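You operate a simulated robot arm through the tools that you are given. There is no shell and no other tool.

You are at the controls of a simulated robot arm. One attempt, no reset.

JOB
Dry the damp purple shoe from the teal rack shelf.
Fine: drops show which one; heel to the lip of the yellow bay, nozzle bar down, fan knob on till no drop shows (an hour runs in a minute); then fan off and bar up; it gets no mist, so leave the dose button be; dry hands at the knob, no finger under the bar, drop nothing; the dry shoe stays.

It is judged by the outcome, as a careful person would: the job done as asked, and still so three seconds after it is handed in. It fails if anything else is knocked over, pushed out of place, dropped, spilled or broken.

ROBOT AND FRAMES
A 7-joint arm with a two-finger parallel gripper, fixed in place. Base frame: the origin is at the foot of the arm, x ahead of it, y to its left, z up; the work surface is at about z = 796. Readings come in mm, rad, newtons and seconds.
Its first joint turns from -2.897 to 2.897 rad. Payload 4.4 kg.
The tool frame sits at the grasp point between the pads (the TCP): z along the fingers, y along the line on which they close. The tips reach 23 mm beyond it. Largest opening 94 mm; finger width 38, thickness 10; the body of the gripper, 54 by 96 mm, starts 39 mm behind the TCP.
Orientation is that of the tool frame in the base frame, as a unit quaternion [x, y, z, w]. With the fingers straight down and closing along the base's y, the tool's x points along the base's -x, its y along +y and its z along -z.

CONTROLS
- The arm moves only by the tool nudge_tool. Its argument "motion" is a list of rows, each a list of 7 numbers: the shift along the tool's x, y, z in units of 150 mm (1.0 is 150 mm), then the turn, a rotation vector about the tool's x, y, z in units of 45 degrees (1.0 is 45 degrees), then the gripper command, from -1 (shut) to 1 (fully open), values between in proportion. In form: [[x, y, z, wx, wy, wz, gripper], ...]. A call has 1 to 20 rows; each row is the pose to reach, as a shift and turn from the pose commanded when the call began, along the tool's axes at that moment. A call with a number of a shift or a turn outside -1 to 1 is refused whole. Rows are played at 5 a second. More than 50 mm and 0.15 rad between two rows, or a gripper value outside its range, and nothing of the call is played. Where a pose cannot be reached the arm comes as near as it can. A force on the tool above 70 N (or 10 N above the force at the start of the call, whichever is more), or a blocked arm, ends the call early, and 0.2 s more pass. Each finger travels about 72 mm/s and halts on what it meets, pressing with about 39 N; the grip force reading is that of the motor and also rises with nothing between the fingers. The clock runs only during rows and for 0.2 s after the last one: add rows that repeat a pose to give the fingers time. The reply holds the time, the measured pose of the TCP, the force on the tool along the base axes, the opening and the grip force, in the units named above and with some noise, with the torque about the TCP (base axes, N m) and any sound that the robot's microphone picked up.
- Cameras (640 x 400 px; columns grow to the right, rows downward): "scene" is fixed at [401.4, -648.2, 1593.2]; the picture's right is [0.89, -0.46, 0.00], its down [-0.20, -0.38, -0.90] and it looks along [0.42, 0.80, -0.43] (base axes); focal length 258 px, centre (320, 200). "wrist" rides on the gripper at [86, 16, -75] in the tool frame; the picture's right is [-0.18, 0.98, 0.00], its down [-0.58, -0.11, -0.81] and it looks along [-0.79, -0.15, 0.59] (tool axes); focal length 243 px, centre (320, 200). There is no depth. A picture from a camera that has moved, and an enlarged one, comes with that camera's place and axes in the base frame and with its lens.
- snapshot(camera): a new picture of that camera. No time passes.
- zoom(camera, box): a new picture of the part [left, top, right, bottom] of that camera's present view, enlarged. No time passes.
- close_job(): hands the job in; it is judged then, once.

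Places have to be worked out from the pictures, the camera data and where the tool is seen. Open the gripper and draw the arm clear of the work before you hand the job in, unless the task says otherwise.

The tools are called after ">>>" as name(argument=value, ...) on one line, values as JSON. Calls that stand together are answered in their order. nudge_tool: Moves the arm, as the interface text tells. Its arguments: {"type":"object","properties":{"motion":{"type":"array","items":{"type":"array","items":{"type":"number"}}}},"required":["motion"]} The other tools are called the same way: snapshot (camera) takes a picture; zoom (camera, box) takes an enlarged picture of a part of a camera's view; close_job () hands the job in.

At the start:

```text
time_s: 0.0
position: [723.0, 23.2, 1464.1]
orientation: [0.0, 1.0, 0.0, 0.0]
force: [0.1, 0.3, -0.4]
wrist_torque: [0.02, -0.03, 0.0]
gripper_width: 94.0
gripper_force: 0.0
```

scene: 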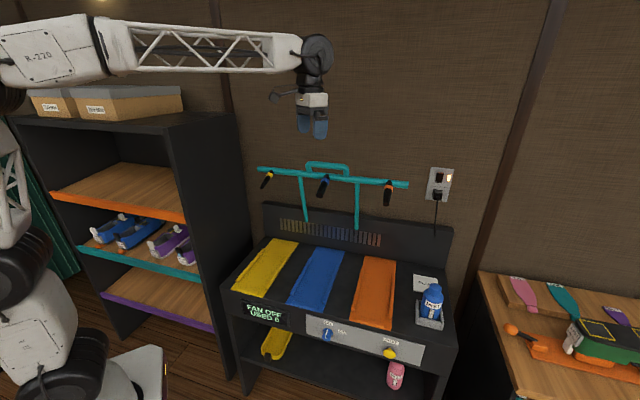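
wrist: 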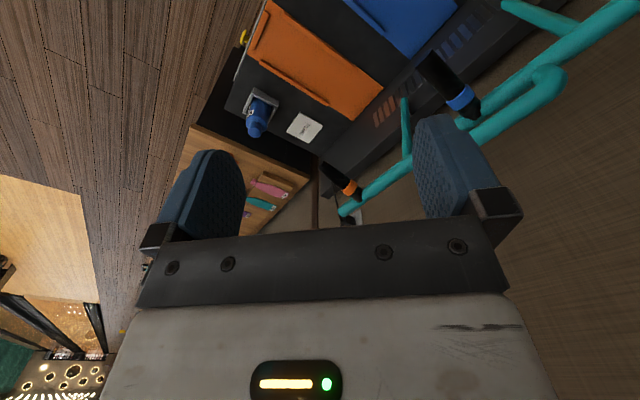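

I'll begin by looking closer at the shelf, the dryer bench and the knob before I move anything.

>>> zoom(camera="scene", box=[40, 160, 240, 285])

>>> zoom(camera="scene", box=[220, 150, 460, 300])

>>> zoom(camera="scene", box=[220, 260, 460, 400])

>>> zoom(camera="scene", box=[140, 215, 220, 275])

>>> zoom(camera="scene", box=[470, 250, 640, 400])

```text
3.20 times, centred on (140, 222) of scene
camera zoom: at [401.4, -648.2, 1593.2], right [0.89, -0.46, 0.0], down [-0.2, -0.38, -0.9], along [0.42, 0.8, -0.43], focal length 826 px, centre (896, 128)
```

zoom: 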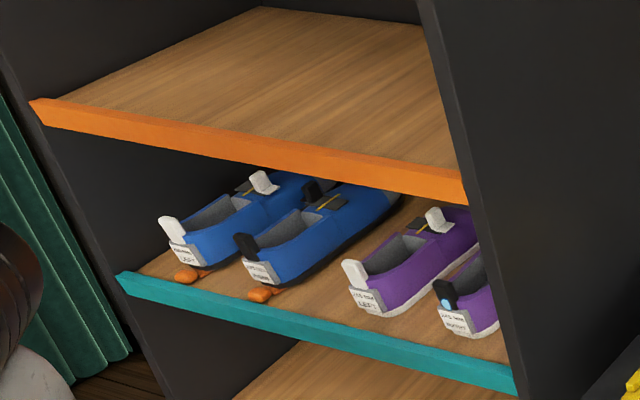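

```text
2.67 times, centred on (340, 225) of scene
camera zoom: at [401.4, -648.2, 1593.2], right [0.89, -0.46, 0.0], down [-0.2, -0.38, -0.9], along [0.42, 0.8, -0.43], focal length 688 px, centre (267, 133)
```

zoom: 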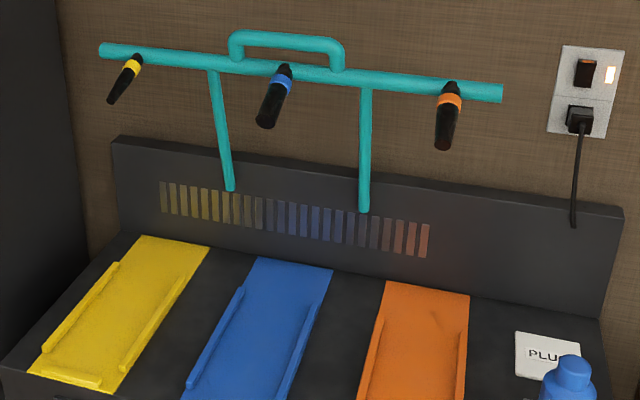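

```text
2.67 times, centred on (340, 330) of scene
camera zoom: at [401.4, -648.2, 1593.2], right [0.89, -0.46, 0.0], down [-0.2, -0.38, -0.9], along [0.42, 0.8, -0.43], focal length 688 px, centre (267, -147)
```

zoom: 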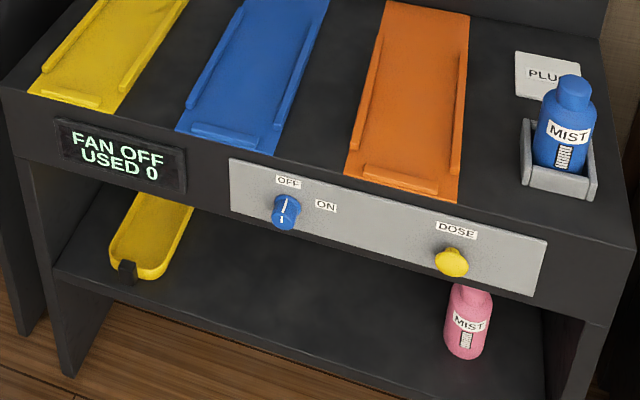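

```text
6.67 times, centred on (180, 245) of scene
camera zoom: at [401.4, -648.2, 1593.2], right [0.89, -0.46, 0.0], down [-0.2, -0.38, -0.9], along [0.42, 0.8, -0.43], focal length 1720 px, centre (1253, -100)
```

zoom: 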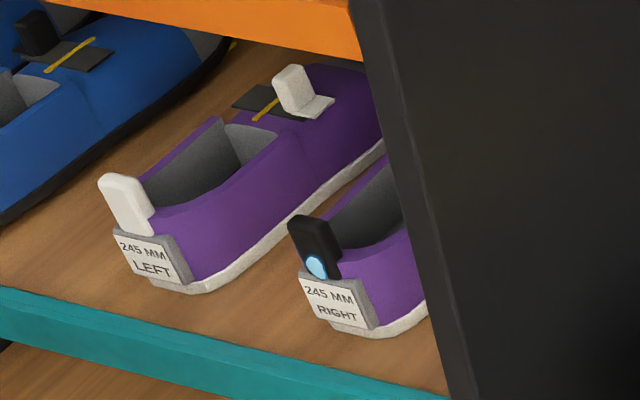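

```text
2.67 times, centred on (555, 325) of scene
camera zoom: at [401.4, -648.2, 1593.2], right [0.89, -0.46, 0.0], down [-0.2, -0.38, -0.9], along [0.42, 0.8, -0.43], focal length 688 px, centre (-307, -133)
```

zoom: 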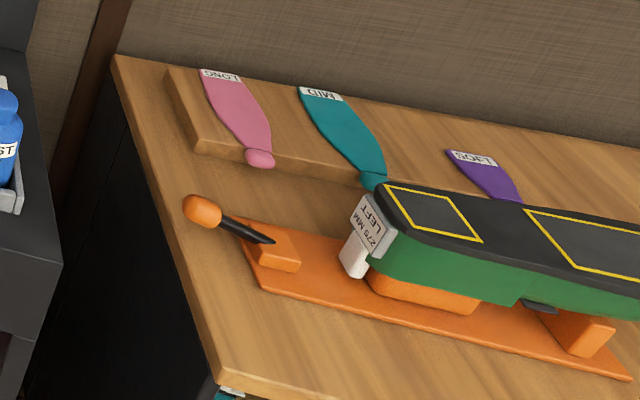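

The drop is the light-blue bead on the black heel tab of the purple RIGHT shoe. The dryer looks rotated about 45° to my base frame. I'll start turning the tool to face the rack and move away from the dryer while staying high, then check.

>>> nudge_tool(motion=[[0.167, 0.083, 0, 0, 0, 0.167, 1], [0.333, 0.167, 0, 0, 0, 0.333, 1], [0.5, 0.25, 0, 0, 0, 0.5, 1], [0.667, 0.333, 0, 0, 0, 0.667, 1], [0.833, 0.417, 0, 0, 0, 0.833, 1], [1, 0.5, 0, 0, 0, 1, 1], [1, 0.5, 0, 0, 0, 1, 1]])

```text
time_s: 1.6
position: [573.2, 97.2, 1463.5]
orientation: [0.384, 0.923, -0.001, 0.0]
force: [0.5, -0.4, 0.7]
wrist_torque: [-0.03, 0.01, 0.04]
gripper_width: 93.8
gripper_force: 0.1
```

Motion tracked exactly; I continue with the next 45° of yaw and another shift away from the dryer.

>>> nudge_tool(motion=[[0.165, -0.055, 0, 0, 0, 0.167, 1], [0.33, -0.11, 0, 0, 0, 0.333, 1], [0.495, -0.165, 0, 0, 0, 0.5, 1], [0.66, -0.22, 0, 0, 0, 0.667, 1], [0.825, -0.275, 0, 0, 0, 0.833, 1], [0.99, -0.33, 0, 0, 0, 1, 1], [0.99, -0.33, 0, 0, 0, 1, 1]])

>>> snapshot(camera="scene")

>>> snapshot(camera="wrist")

```text
time_s: 3.2
position: [431.9, 167.2, 1462.8]
orientation: [0.708, 0.706, -0.001, 0.0]
force: [0.6, 0.7, -0.1]
wrist_torque: [-0.01, 0.02, -0.03]
gripper_width: 94.0
gripper_force: 0.2
```

```text
taken
```

scene: 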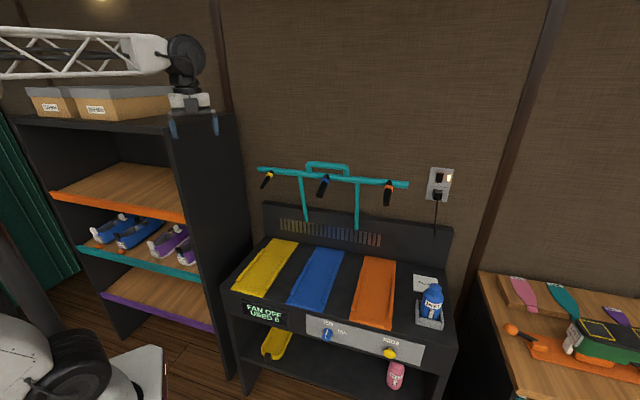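

```text
taken
camera wrist: at [448.5, 253.4, 1537.7], right [0.98, -0.19, 0.0], down [-0.11, -0.58, 0.81], along [-0.15, -0.79, -0.59], focal length 243 px, centre (320, 200)
```

wrist: 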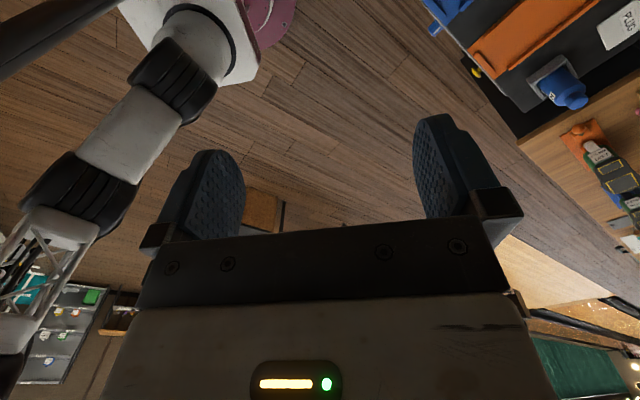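

Still unobstructed. I'll complete the yaw so the finger line lies along the rack's front, and back off from the rack while moving left.

>>> nudge_tool(motion=[[0.055, -0.165, 0, 0, 0, 0.167, 1], [0.11, -0.33, 0, 0, 0, 0.333, 1], [0.165, -0.495, 0, 0, 0, 0.5, 1], [0.22, -0.66, 0, 0, 0, 0.667, 1], [0.275, -0.825, 0, 0, 0, 0.833, 1], [0.333, -0.987, 0, 0, 0, 1, 1], [0.333, -0.987, 0, 0, 0, 1, 1]])

```text
time_s: 4.8
position: [292.1, 209.7, 1464.0]
orientation: [0.924, 0.383, 0.0, 0.0]
force: [0.2, 0.5, 0.0]
wrist_torque: [0.01, 0.01, -0.01]
gripper_width: 94.1
gripper_force: 0.1
out of reach, approached as far as the arm can: row 6, 7
```

Slightly short on the inside radius but the orientation is right. Now I'll tilt the tool toward the rack by 45° and lower by 150 mm while staying in front of it.

>>> nudge_tool(motion=[[0, 0, 0.167, 0, 0.167, 0, 1], [0, 0, 0.333, 0, 0.333, 0, 1], [0, 0, 0.5, 0, 0.5, 0, 1], [0, 0, 0.667, 0, 0.667, 0, 1], [0, 0, 0.833, 0, 0.833, 0, 1], [0, 0, 1, 0, 1, 0, 1], [0, 0, 1, 0, 1, 0, 1]])

>>> snapshot(camera="scene")

>>> snapshot(camera="wrist")

```text
time_s: 6.4
position: [291.8, 210.0, 1314.4]
orientation: [0.853, 0.353, 0.354, -0.147]
force: [0.3, 0.0, -0.1]
wrist_torque: [0.01, 0.04, -0.02]
gripper_width: 94.2
gripper_force: 0.1
```

```text
taken
```

scene: 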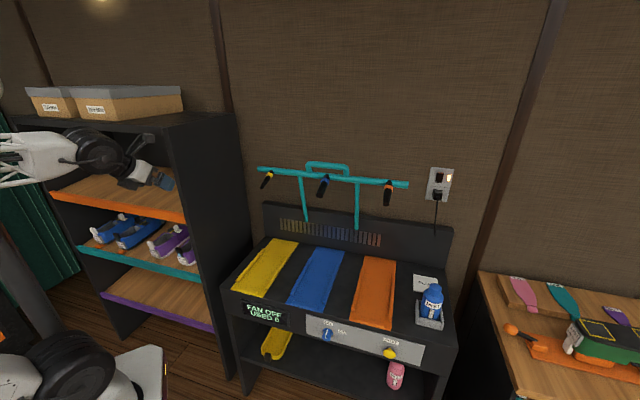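

```text
taken
camera wrist: at [309.1, 204.7, 1428.0], right [0.6, -0.79, -0.13], down [-0.77, -0.62, 0.16], along [-0.2, 0.01, -0.98], focal length 243 px, centre (320, 200)
```

wrist: 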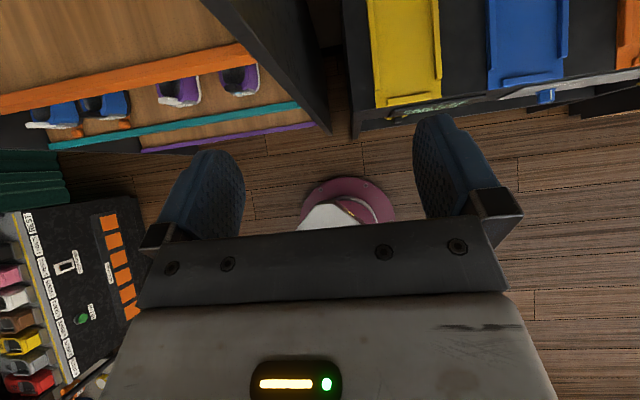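

From here the wrist camera looks straight down on both shelf and bays, which is ideal for triangulation. I'll enlarge the relevant parts.

>>> zoom(camera="wrist", box=[130, 40, 330, 165])

>>> zoom(camera="wrist", box=[340, 0, 640, 160])

>>> zoom(camera="wrist", box=[0, 60, 140, 150])

>>> zoom(camera="scene", box=[140, 215, 220, 275])

```text
3.20 times, centred on (230, 102) of wrist
camera zoom: at [309.1, 204.7, 1428.0], right [0.6, -0.79, -0.13], down [-0.77, -0.62, 0.16], along [-0.2, 0.01, -0.98], focal length 776 px, centre (608, 512)
```

zoom: 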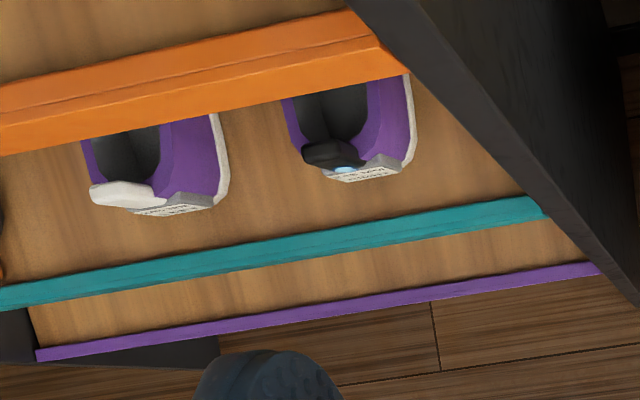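

```text
2.13 times, centred on (490, 80) of wrist
camera zoom: at [309.1, 204.7, 1428.0], right [0.6, -0.79, -0.13], down [-0.77, -0.62, 0.16], along [-0.2, 0.01, -0.98], focal length 518 px, centre (-43, 456)
```

zoom: 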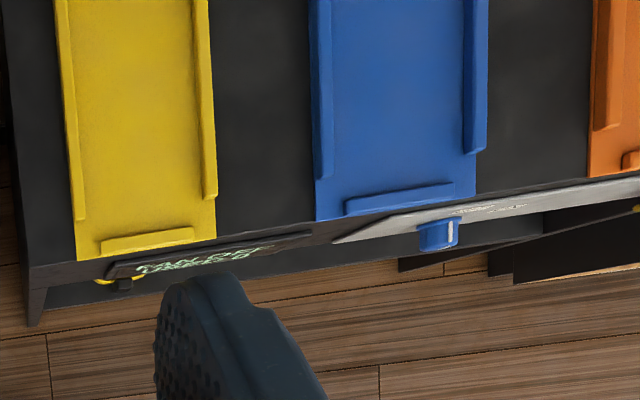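

```text
4.44 times, centred on (70, 105) of wrist
camera zoom: at [309.1, 204.7, 1428.0], right [0.6, -0.79, -0.13], down [-0.77, -0.62, 0.16], along [-0.2, 0.01, -0.98], focal length 1078 px, centre (1431, 622)
```

zoom: 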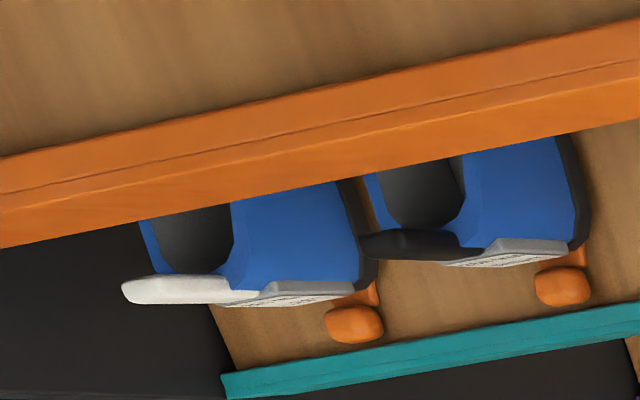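

```text
6.67 times, centred on (180, 245) of scene
camera zoom: at [401.4, -648.2, 1593.2], right [0.89, -0.46, 0.0], down [-0.2, -0.38, -0.9], along [0.42, 0.8, -0.43], focal length 1720 px, centre (1253, -100)
```

zoom: 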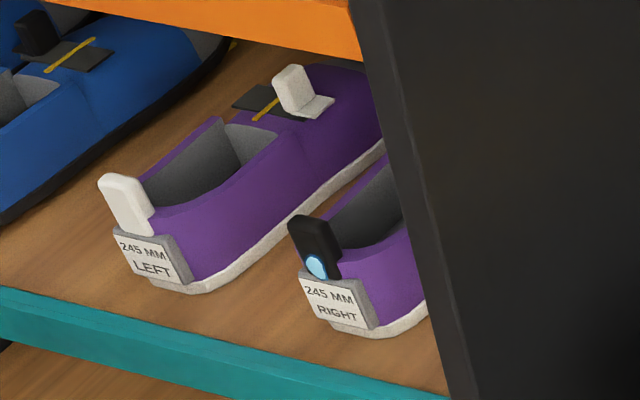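

Triangulation with both views puts the damp shoe's heel-tab drop near n≈560, w≈-176, z≈844. Here n=(x+y)/√2 points into the rack and w=(x−y)/√2 runs along it. The rack's front edge is at n≈535, with its surface at about z≈780. I'll move left and down in front of the rack, pitching closer to horizontal, for a close look.

>>> nudge_tool(motion=[[-0.088, -0.125, 0.088, 0, 0.069, 0, 1], [-0.177, -0.25, 0.177, 0, 0.139, 0, 1], [-0.265, -0.375, 0.265, 0, 0.208, 0, 1], [-0.353, -0.5, 0.353, 0, 0.278, 0, 1], [-0.442, -0.625, 0.442, 0, 0.347, 0, 1], [-0.53, -0.75, 0.53, 0, 0.417, 0, 1], [-0.618, -0.875, 0.618, 0, 0.486, 0, 1], [-0.707, -1, 0.707, 0, 0.556, 0, 1], [-0.707, -1, 0.707, 0, 0.556, 0, 1]])

>>> snapshot(camera="wrist")

>>> snapshot(camera="scene")

```text
time_s: 8.4
position: [187.5, 315.5, 1165.6]
orientation: [0.758, 0.312, 0.531, -0.217]
force: [-1.6, 1.3, -1.1]
wrist_torque: [-0.03, 0.0, -0.1]
gripper_width: 94.0
gripper_force: 0.0
out of reach, approached as far as the arm can: row 2, 3, 4, 5, 6, 7
```

```text
taken
camera wrist: at [170.0, 275.7, 1271.3], right [0.65, -0.74, -0.17], down [-0.76, -0.6, -0.27], along [0.1, 0.3, -0.95], focal length 243 px, centre (320, 200)
```

wrist: 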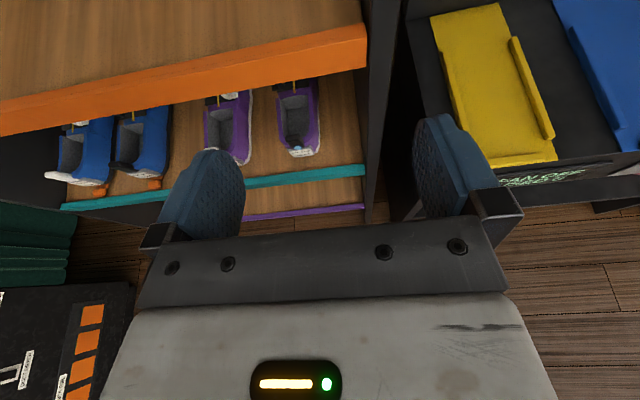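

```text
taken
```

scene: 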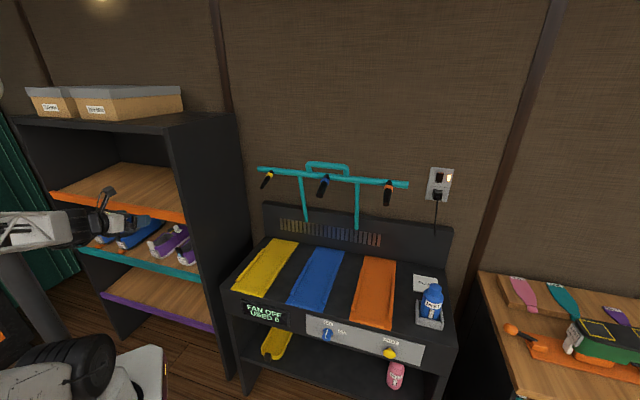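

A good view of the shoes now. I'll enlarge the two purple shoes to check all drops.

>>> zoom(camera="wrist", box=[190, 70, 370, 182])

>>> zoom(camera="wrist", box=[400, 0, 640, 220])

>>> zoom(camera="wrist", box=[260, 70, 340, 170])

```text
3.56 times, centred on (280, 126) of wrist
camera zoom: at [170.0, 275.7, 1271.3], right [0.65, -0.74, -0.17], down [-0.76, -0.6, -0.27], along [0.1, 0.3, -0.95], focal length 863 px, centre (462, 463)
```

zoom: 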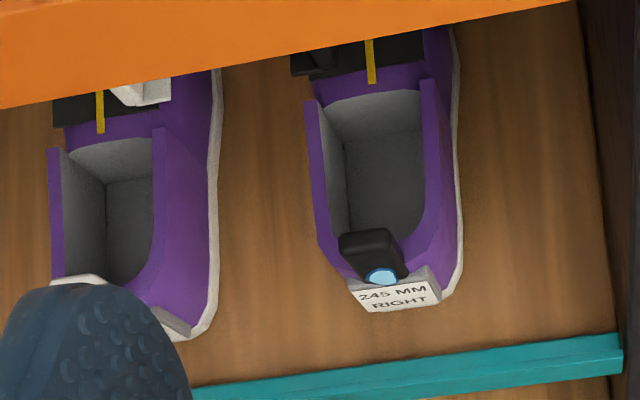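

```text
1.82 times, centred on (520, 110) of wrist
camera zoom: at [170.0, 275.7, 1271.3], right [0.65, -0.74, -0.17], down [-0.76, -0.6, -0.27], along [0.1, 0.3, -0.95], focal length 441 px, centre (-44, 364)
```

zoom: 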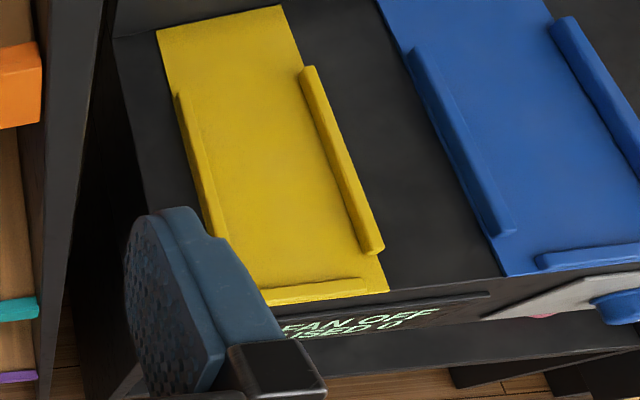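

```text
4.00 times, centred on (300, 120) of wrist
camera zoom: at [170.0, 275.7, 1271.3], right [0.65, -0.74, -0.17], down [-0.76, -0.6, -0.27], along [0.1, 0.3, -0.95], focal length 970 px, centre (400, 520)
```

zoom: 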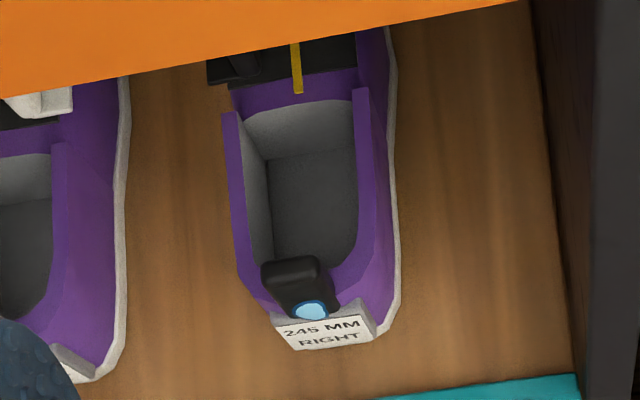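

Only one drop is visible, on the heel tab, so I must grip the heel's sides and keep my palm off that tab. I'll descend in front of the rack and test how far back the arm can retract at shelf height, since the shoe must come out fully before it passes the side panel.

>>> nudge_tool(motion=[[-0.166, -0.105, 0.031, 0, 0, 0, 1], [-0.332, -0.209, 0.062, 0, 0, 0, 1], [-0.499, -0.314, 0.093, 0, 0, 0, 1], [-0.665, -0.418, 0.123, 0, 0, 0, 1], [-0.831, -0.523, 0.154, 0, 0, 0, 1], [-0.997, -0.627, 0.185, 0, 0, 0, 1], [-0.997, -0.627, 0.185, 0, 0, 0, 1]])

>>> snapshot(camera="wrist")

>>> snapshot(camera="scene")

```text
time_s: 10.2
position: [141.6, 357.7, 1062.2]
orientation: [0.765, 0.244, 0.552, -0.223]
force: [0.3, -0.6, 0.1]
wrist_torque: [-0.02, 0.01, 0.01]
gripper_width: 93.8
gripper_force: 0.2
stopped in row 7: the arm was blocked; the commanded pose is now the measured one
```

```text
taken
camera wrist: at [120.0, 309.9, 1164.5], right [0.56, -0.79, -0.25], down [-0.82, -0.48, -0.31], along [0.13, 0.38, -0.92], focal length 243 px, centre (320, 200)
```

wrist: 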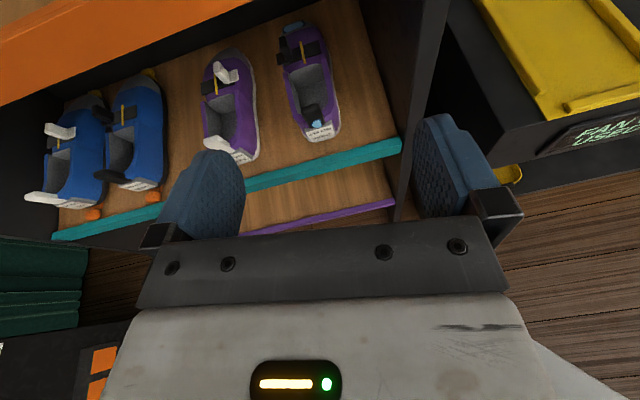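

```text
taken
```

scene: 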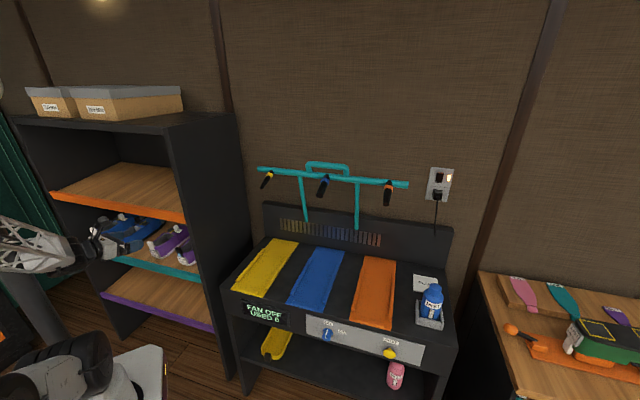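

The arm got blocked at the inside limit, probably a joint limit. The pose is still safe. There's also something light blue on the toe of the right shoe, so I'll look closer.

>>> zoom(camera="wrist", box=[190, 10, 370, 172])

>>> zoom(camera="wrist", box=[265, 10, 355, 82])

>>> zoom(camera="scene", box=[0, 180, 220, 400])

```text
2.47 times, centred on (280, 91) of wrist
camera zoom: at [120.0, 309.9, 1164.5], right [0.56, -0.79, -0.25], down [-0.82, -0.48, -0.31], along [0.13, 0.38, -0.92], focal length 599 px, centre (419, 469)
```

zoom: 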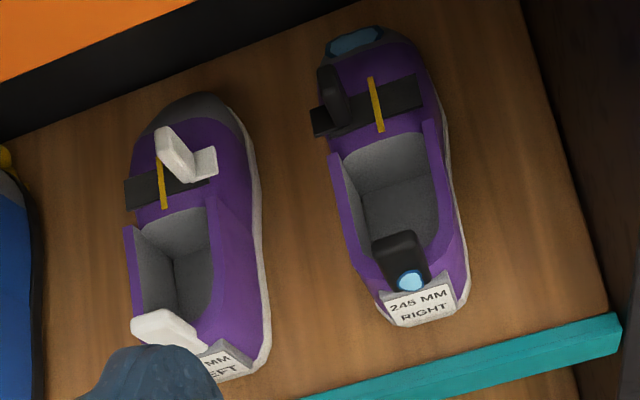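

```text
5.56 times, centred on (310, 46) of wrist
camera zoom: at [120.0, 309.9, 1164.5], right [0.56, -0.79, -0.25], down [-0.82, -0.48, -0.31], along [0.13, 0.38, -0.92], focal length 1348 px, centre (376, 1056)
```

zoom: 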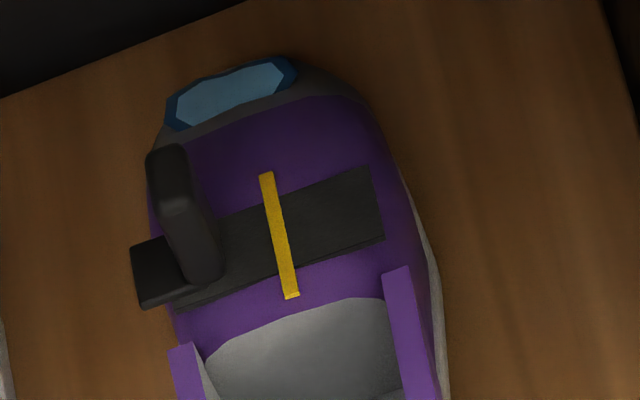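

```text
1.82 times, centred on (110, 290) of scene
camera zoom: at [401.4, -648.2, 1593.2], right [0.89, -0.46, 0.0], down [-0.2, -0.38, -0.9], along [0.42, 0.8, -0.43], focal length 469 px, centre (702, 36)
```

zoom: 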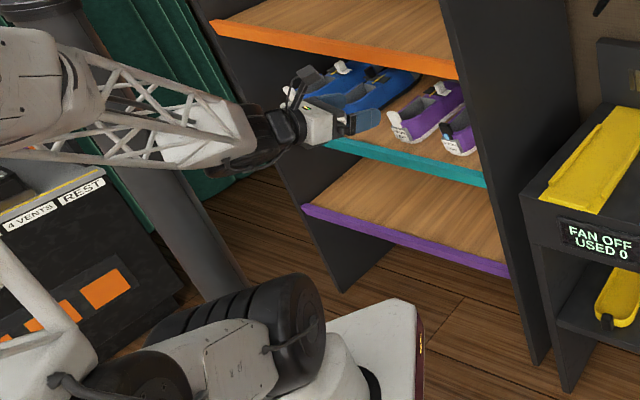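

The damp one is confirmed: the right shoe has a drop on the heel tab and another on the toe, and the left has none. I'll test whether turning the tool toward the radial direction frees the arm in this spot.

>>> nudge_tool(motion=[[0, 0, 0, 0.122, -0.023, -0.056, 1], [0, 0, 0, 0.243, -0.047, -0.112, 1], [0, 0, 0, 0.365, -0.07, -0.168, 1], [0, 0, 0, 0.486, -0.094, -0.224, 1], [0, 0, 0, 0.608, -0.117, -0.28, 1], [0, 0, 0, 0.608, -0.117, -0.28, 1]])

>>> snapshot(camera="scene")

```text
time_s: 11.6
position: [136.1, 358.0, 1060.8]
orientation: [0.682, 0.465, 0.461, -0.327]
force: [-0.7, 0.5, 0.2]
wrist_torque: [-0.03, 0.02, 0.0]
gripper_width: 93.9
gripper_force: 0.0
```

```text
taken
```

scene: 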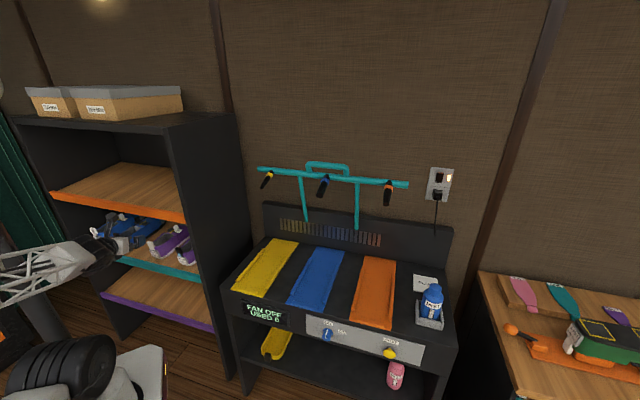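

With a radial heading the arm is free, so the limit is turning clockwise relative to radial. I'll test going down to carrying height and retracting toward the base here, empty-handed, to learn the usable corridor.

>>> nudge_tool(motion=[[-0.187, 0, 0.072, 0, 0, 0, 1], [-0.373, 0, 0.145, 0, 0, 0, 1], [-0.56, 0, 0.217, 0, 0, 0, 1], [-0.746, 0, 0.289, 0, 0, 0, 1], [-0.746, 0, 0.289, 0, 0, 0, 1]])

>>> snapshot(camera="wrist")

```text
time_s: 12.8
position: [135.9, 360.1, 940.1]
orientation: [0.681, 0.464, 0.462, -0.327]
force: [-0.2, 0.3, -0.2]
wrist_torque: [0.0, 0.02, 0.06]
gripper_width: 93.9
gripper_force: 0.2
```

```text
taken
camera wrist: at [139.1, 318.6, 1048.2], right [0.89, -0.41, -0.19], down [-0.45, -0.86, -0.25], along [-0.06, 0.31, -0.95], focal length 243 px, centre (320, 200)
```

wrist: 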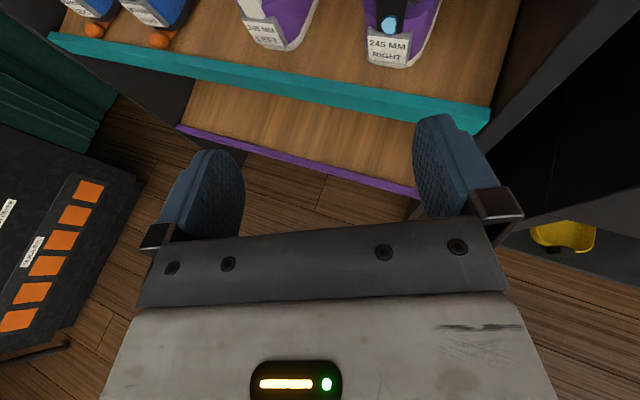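

This closer view lets me refine the heel geometry; I enlarge it.

>>> zoom(camera="wrist", box=[340, 0, 520, 112])

>>> zoom(camera="wrist", box=[220, 0, 360, 88])

>>> zoom(camera="wrist", box=[0, 120, 160, 360])

```text
3.56 times, centred on (430, 56) of wrist
camera zoom: at [139.1, 318.6, 1048.2], right [0.89, -0.41, -0.19], down [-0.45, -0.86, -0.25], along [-0.06, 0.31, -0.95], focal length 863 px, centre (-71, 712)
```

zoom: 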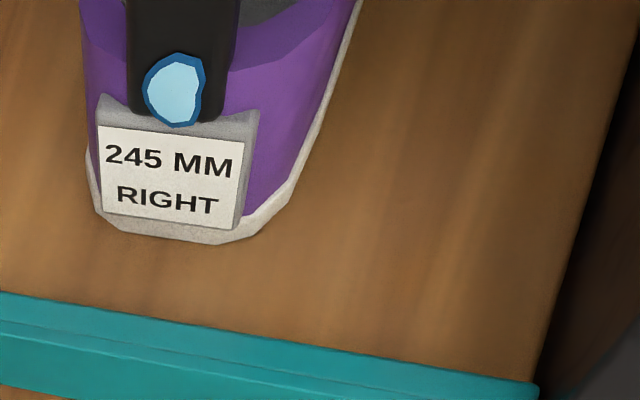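

```text
4.55 times, centred on (290, 44) of wrist
camera zoom: at [139.1, 318.6, 1048.2], right [0.89, -0.41, -0.19], down [-0.45, -0.86, -0.25], along [-0.06, 0.31, -0.95], focal length 1103 px, centre (456, 909)
```

zoom: 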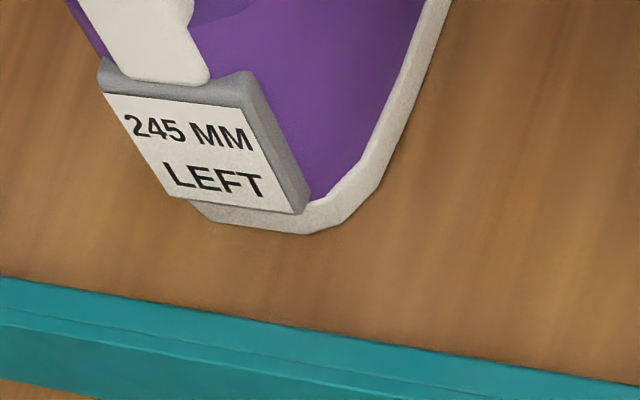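

```text
1.67 times, centred on (80, 240) of wrist
camera zoom: at [139.1, 318.6, 1048.2], right [0.89, -0.41, -0.19], down [-0.45, -0.86, -0.25], along [-0.06, 0.31, -0.95], focal length 404 px, centre (720, 133)
```

zoom: 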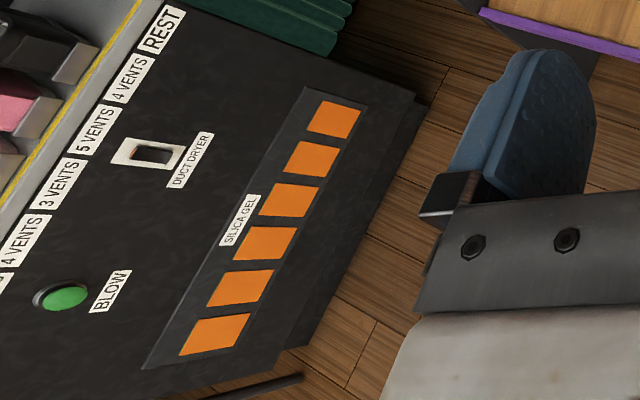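

The shelf surface works out near z≈783. The shoe's centreline is at w≈-179, with the heel back at n≈563 and about 76 mm wide. That gives the 94 mm opening roughly 9 mm of clearance each side. I'll move to a pre-grasp pose in front of the shoe: heading straight in, pitched 15° down.

>>> nudge_tool(motion=[[-0.043, 0.027, 0.135, -0.086, 0.023, 0.024, 1], [-0.086, 0.054, 0.27, -0.173, 0.046, 0.049, 1], [-0.129, 0.081, 0.405, -0.259, 0.069, 0.073, 1], [-0.171, 0.107, 0.539, -0.345, 0.091, 0.097, 1], [-0.214, 0.134, 0.674, -0.432, 0.114, 0.122, 1], [-0.257, 0.161, 0.809, -0.518, 0.137, 0.146, 1], [-0.257, 0.161, 0.809, -0.518, 0.137, 0.146, 1]])

>>> snapshot(camera="wrist")

>>> snapshot(camera="scene")

```text
time_s: 14.4
position: [190.4, 445.0, 860.4]
orientation: [0.733, 0.303, 0.563, -0.234]
force: [0.2, 0.7, 0.0]
wrist_torque: [-0.02, 0.02, 0.02]
gripper_width: 93.8
gripper_force: 0.0
```

```text
taken
camera wrist: at [167.8, 398.5, 964.1], right [0.66, -0.73, -0.18], down [-0.73, -0.58, -0.35], along [0.15, 0.36, -0.92], focal length 243 px, centre (320, 200)
```

wrist: 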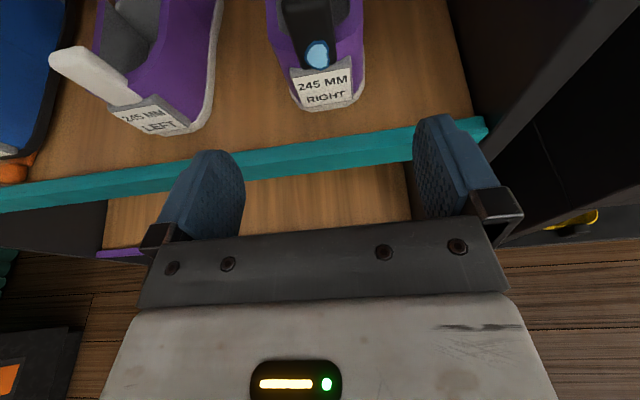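

```text
taken
```

scene: 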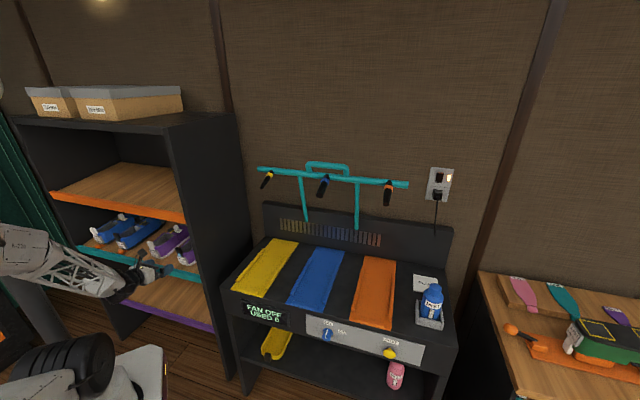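

Pre-grasp reached cleanly. I'll zoom for the final alignment of the heel versus the fingers.

>>> zoom(camera="wrist", box=[220, 0, 420, 125])

```text
3.20 times, centred on (320, 62) of wrist
camera zoom: at [167.8, 398.5, 964.1], right [0.66, -0.73, -0.18], down [-0.73, -0.58, -0.35], along [0.15, 0.36, -0.92], focal length 776 px, centre (320, 640)
```

zoom: 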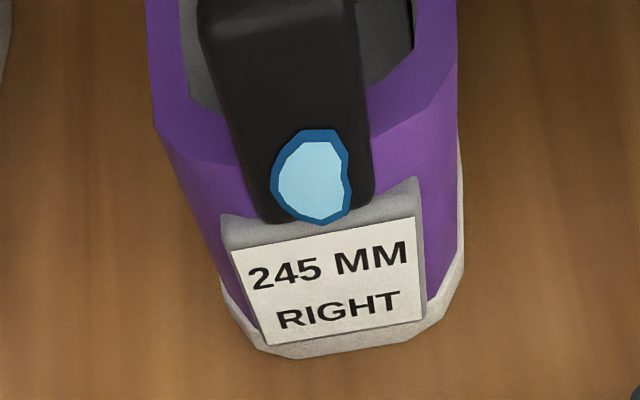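

Geometry confirmed: centreline w≈-180 (I'm at -180.0), sole 77 mm wide. I'll lower and advance until the fingertips are just short of the heel, then check the straddle.

>>> nudge_tool(motion=[[-0.021, 0, 0.161, 0, 0, 0, 1], [-0.042, 0, 0.322, 0, 0, 0, 1], [-0.062, 0, 0.482, 0, 0, 0, 1], [-0.083, 0, 0.643, 0, 0, 0, 1], [-0.083, 0, 0.643, 0, 0, 0, 1]])

>>> snapshot(camera="wrist")

>>> zoom(camera="scene", box=[90, 180, 250, 300])

```text
time_s: 15.6
position: [255.1, 508.5, 825.0]
orientation: [0.733, 0.304, 0.562, -0.233]
force: [0.1, 0.3, 0.1]
wrist_torque: [-0.03, 0.0, 0.02]
gripper_width: 94.3
gripper_force: 0.0
```

```text
taken
camera wrist: at [231.6, 462.6, 927.5], right [0.66, -0.73, -0.18], down [-0.73, -0.58, -0.35], along [0.15, 0.36, -0.92], focal length 243 px, centre (320, 200)
```

wrist: 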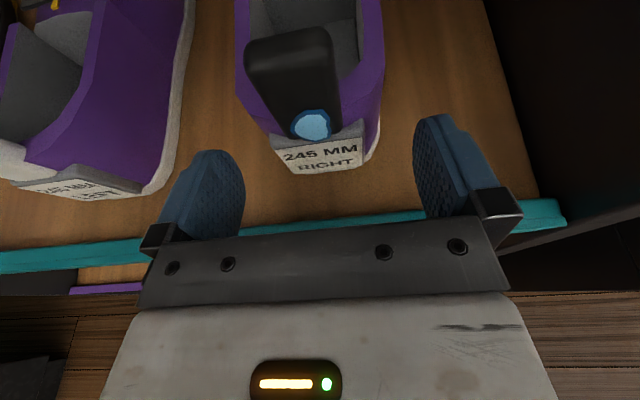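

```text
3.33 times, centred on (170, 240) of scene
camera zoom: at [401.4, -648.2, 1593.2], right [0.89, -0.46, 0.0], down [-0.2, -0.38, -0.9], along [0.42, 0.8, -0.43], focal length 860 px, centre (820, 67)
```

zoom: 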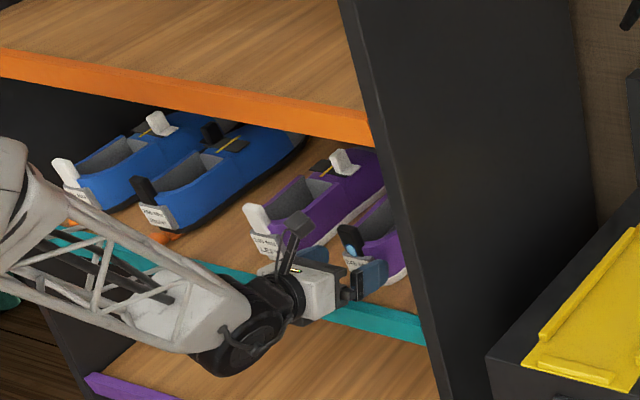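

Fingers straddle the heel symmetrically, with about 70 mm between my left finger and the other purple shoe. I advance the last 47 mm slowly, stopping before the palm can meet the wet tab.

>>> nudge_tool(motion=[[0.017, -0.001, 0.076, 0, 0, 0, 1], [0.034, -0.002, 0.153, 0, 0, 0, 1], [0.051, -0.004, 0.23, 0, 0, 0, 1], [0.068, -0.005, 0.306, 0, 0, 0, 1], [0.068, -0.005, 0.306, 0, 0, 0, 1]])

>>> snapshot(camera="wrist")

>>> zoom(camera="scene", box=[130, 200, 230, 275])

```text
time_s: 16.8
position: [288.3, 542.1, 822.6]
orientation: [0.733, 0.304, 0.563, -0.234]
force: [-0.1, 0.5, -0.1]
wrist_torque: [0.0, 0.01, 0.03]
gripper_width: 94.0
gripper_force: 0.1
```

```text
taken
camera wrist: at [264.2, 496.3, 925.2], right [0.66, -0.73, -0.18], down [-0.73, -0.58, -0.35], along [0.15, 0.36, -0.92], focal length 243 px, centre (320, 200)
```

wrist: 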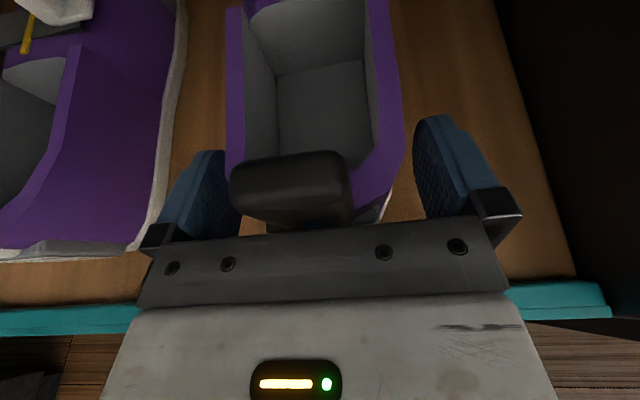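

```text
5.33 times, centred on (180, 238) of scene
camera zoom: at [401.4, -648.2, 1593.2], right [0.89, -0.46, 0.0], down [-0.2, -0.38, -0.9], along [0.42, 0.8, -0.43], focal length 1376 px, centre (1067, 0)
```

zoom: 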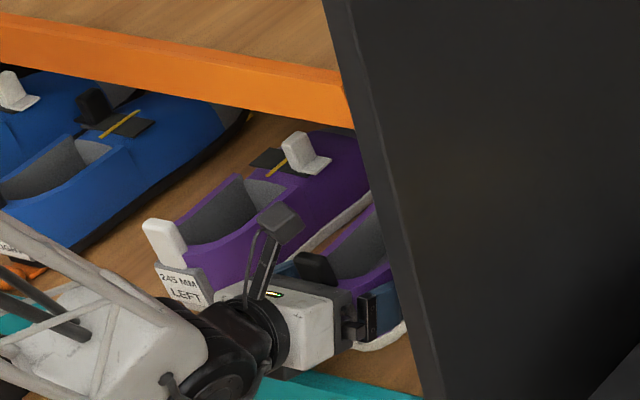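

No contact yet and the palm is clear of the tab. I close on the heel sides.

>>> nudge_tool(motion=[[0, 0, 0, 0, 0, 0, 0.85], [0, 0, 0, 0, 0, 0, 0.7], [0, 0, 0, 0, 0, 0, 0.55], [0, 0, 0, 0, 0, 0, 0.2], [0, 0, 0, 0, 0, 0, -1], [0, 0, 0, 0, 0, 0, -1]])

>>> snapshot(camera="wrist")

```text
time_s: 18.2
position: [287.8, 542.8, 821.4]
orientation: [0.733, 0.304, 0.563, -0.233]
force: [-0.5, 0.7, 0.4]
wrist_torque: [0.02, -0.01, -0.04]
gripper_width: 79.9
gripper_force: 39.1
```

```text
taken
camera wrist: at [264.1, 496.2, 925.2], right [0.66, -0.73, -0.18], down [-0.73, -0.58, -0.35], along [0.15, 0.36, -0.92], focal length 243 px, centre (320, 200)
```

wrist: 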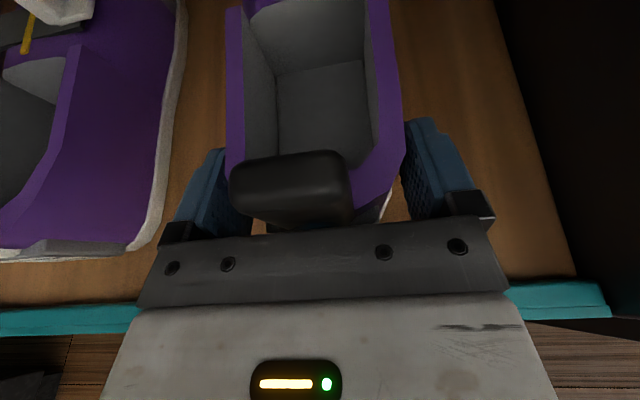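

Gripped at 79.9 mm with full force. I lift 20 mm and check weight and whether the shoe stays level.

>>> nudge_tool(motion=[[0.043, 0, -0.012, 0, 0, 0, -1], [0.086, 0, -0.023, 0, 0, 0, -1], [0.129, 0, -0.035, 0, 0, 0, -1], [0.129, 0, -0.035, 0, 0, 0, -1]])

>>> snapshot(camera="wrist")

>>> zoom(camera="scene", box=[130, 200, 230, 275])

```text
time_s: 19.2
position: [286.4, 541.0, 842.3]
orientation: [0.733, 0.304, 0.562, -0.233]
force: [0.3, -0.7, -0.5]
wrist_torque: [-0.25, 0.19, 0.01]
gripper_width: 79.7
gripper_force: 39.0
```

```text
taken
camera wrist: at [263.7, 495.9, 945.6], right [0.66, -0.73, -0.18], down [-0.73, -0.58, -0.35], along [0.15, 0.36, -0.92], focal length 243 px, centre (320, 200)
```

wrist: 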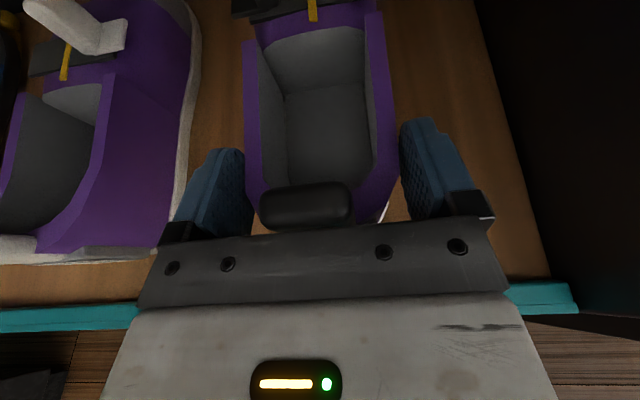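

```text
5.33 times, centred on (180, 238) of scene
camera zoom: at [401.4, -648.2, 1593.2], right [0.89, -0.46, 0.0], down [-0.2, -0.38, -0.9], along [0.42, 0.8, -0.43], focal length 1376 px, centre (1067, 0)
```

zoom: 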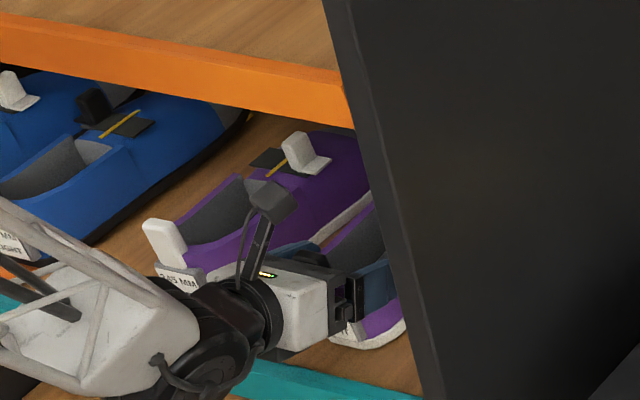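

The readings are odd: there's torque but little weight, so the shoe may not have lifted fully. I'll look closely before doing more.

>>> zoom(camera="scene", box=[170, 230, 220, 270])

>>> zoom(camera="wrist", box=[150, 0, 510, 240])

```text
10.00 times, centred on (195, 250) of scene
camera zoom: at [401.4, -648.2, 1593.2], right [0.89, -0.46, 0.0], down [-0.2, -0.38, -0.9], along [0.42, 0.8, -0.43], focal length 2580 px, centre (1570, -300)
```

zoom: 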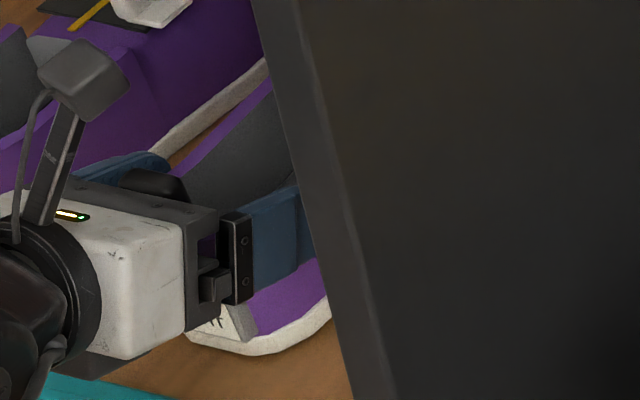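

```text
1.67 times, centred on (330, 120) of wrist
camera zoom: at [263.7, 495.9, 945.6], right [0.66, -0.73, -0.18], down [-0.73, -0.58, -0.35], along [0.15, 0.36, -0.92], focal length 404 px, centre (303, 333)
```

zoom: 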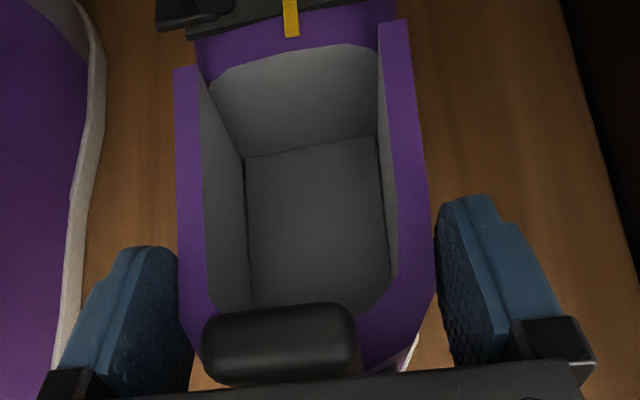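

The images show the shoe stayed on the shelf and the pads slid up its sides. I'll hold still briefly and re-read forces to understand this before regripping.

>>> nudge_tool(motion=[[0, 0, 0, 0, 0, 0, -1], [0, 0, 0, 0, 0, 0, -1]])

>>> nudge_tool(motion=[[0.02, 0, -0.005, 0, 0, 0, -1], [0.032, 0, -0.009, 0, 0, 0, -1]])

>>> zoom(camera="wrist", box=[150, 0, 510, 240])

```text
time_s: 19.8
position: [288.1, 541.0, 842.0]
orientation: [0.734, 0.303, 0.562, -0.233]
force: [-0.5, 0.2, -0.1]
wrist_torque: [-0.24, 0.23, 0.0]
gripper_width: 79.8
gripper_force: 38.6
```

```text
time_s: 20.4
position: [287.7, 541.1, 847.4]
orientation: [0.733, 0.304, 0.562, -0.234]
force: [-0.4, 0.4, -2.3]
wrist_torque: [-0.23, 0.25, -0.01]
gripper_width: 79.6
gripper_force: 39.1
```

```text
1.67 times, centred on (330, 120) of wrist
camera zoom: at [263.9, 495.6, 950.6], right [0.66, -0.73, -0.18], down [-0.73, -0.58, -0.35], along [0.15, 0.36, -0.92], focal length 404 px, centre (303, 333)
```

zoom: 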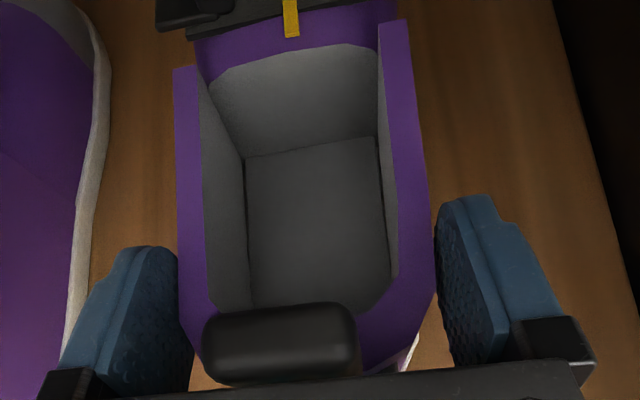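

Now the force shows -2.3 N and the shoe's position in my grip is unchanged over this last 5 mm, so it's now being carried. I'll check in the scene camera.

>>> zoom(camera="scene", box=[160, 220, 220, 270])

>>> snapshot(camera="wrist")

```text
8.00 times, centred on (190, 245) of scene
camera zoom: at [401.4, -648.2, 1593.2], right [0.89, -0.46, 0.0], down [-0.2, -0.38, -0.9], along [0.42, 0.8, -0.43], focal length 2064 px, centre (1360, -160)
```

zoom: 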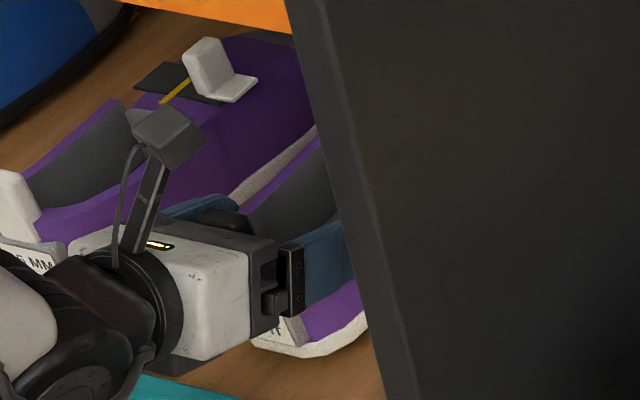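

```text
taken
camera wrist: at [263.9, 495.6, 950.6], right [0.66, -0.73, -0.18], down [-0.73, -0.58, -0.35], along [0.15, 0.36, -0.92], focal length 243 px, centre (320, 200)
```

wrist: 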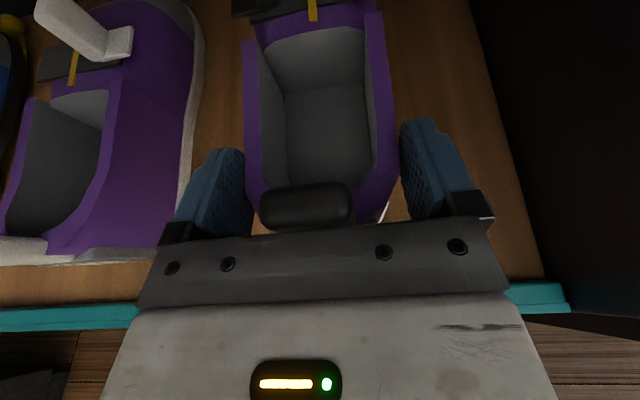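

The heel has now risen about 5 mm with the gripper. I'll test the hold with a further 10 mm lift over the shelf, where a slip would be harmless, and compare the grip-relative view.

>>> nudge_tool(motion=[[0.016, 0, -0.004, 0, 0, 0, -1], [0.032, 0, -0.009, 0, 0, 0, -1], [0.048, 0, -0.013, 0, 0, 0, -1], [0.064, 0, -0.017, 0, 0, 0, -1], [0.064, 0, -0.017, 0, 0, 0, -1]])

>>> snapshot(camera="wrist")

>>> zoom(camera="scene", box=[160, 220, 220, 270])

```text
time_s: 21.6
position: [287.7, 541.9, 857.3]
orientation: [0.733, 0.303, 0.563, -0.233]
force: [0.0, 1.8, -2.0]
wrist_torque: [-0.23, 0.26, 0.01]
gripper_width: 79.7
gripper_force: 38.8
```

```text
taken
camera wrist: at [263.8, 496.1, 960.1], right [0.66, -0.73, -0.18], down [-0.73, -0.58, -0.35], along [0.15, 0.36, -0.92], focal length 243 px, centre (320, 200)
```

wrist: 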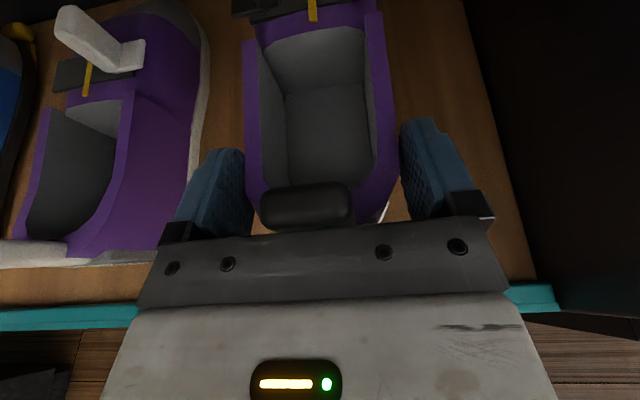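

```text
8.00 times, centred on (190, 245) of scene
camera zoom: at [401.4, -648.2, 1593.2], right [0.89, -0.46, 0.0], down [-0.2, -0.38, -0.9], along [0.42, 0.8, -0.43], focal length 2064 px, centre (1360, -160)
```

zoom: 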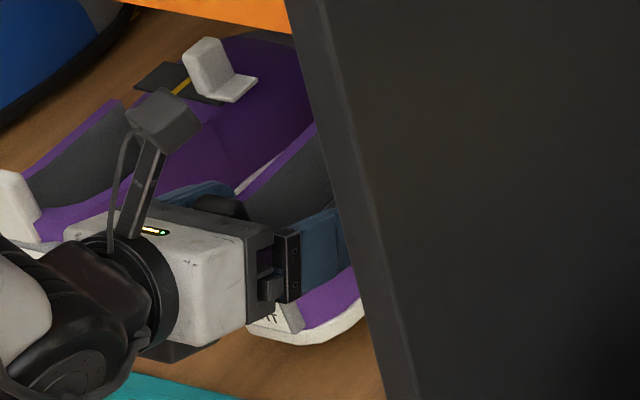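

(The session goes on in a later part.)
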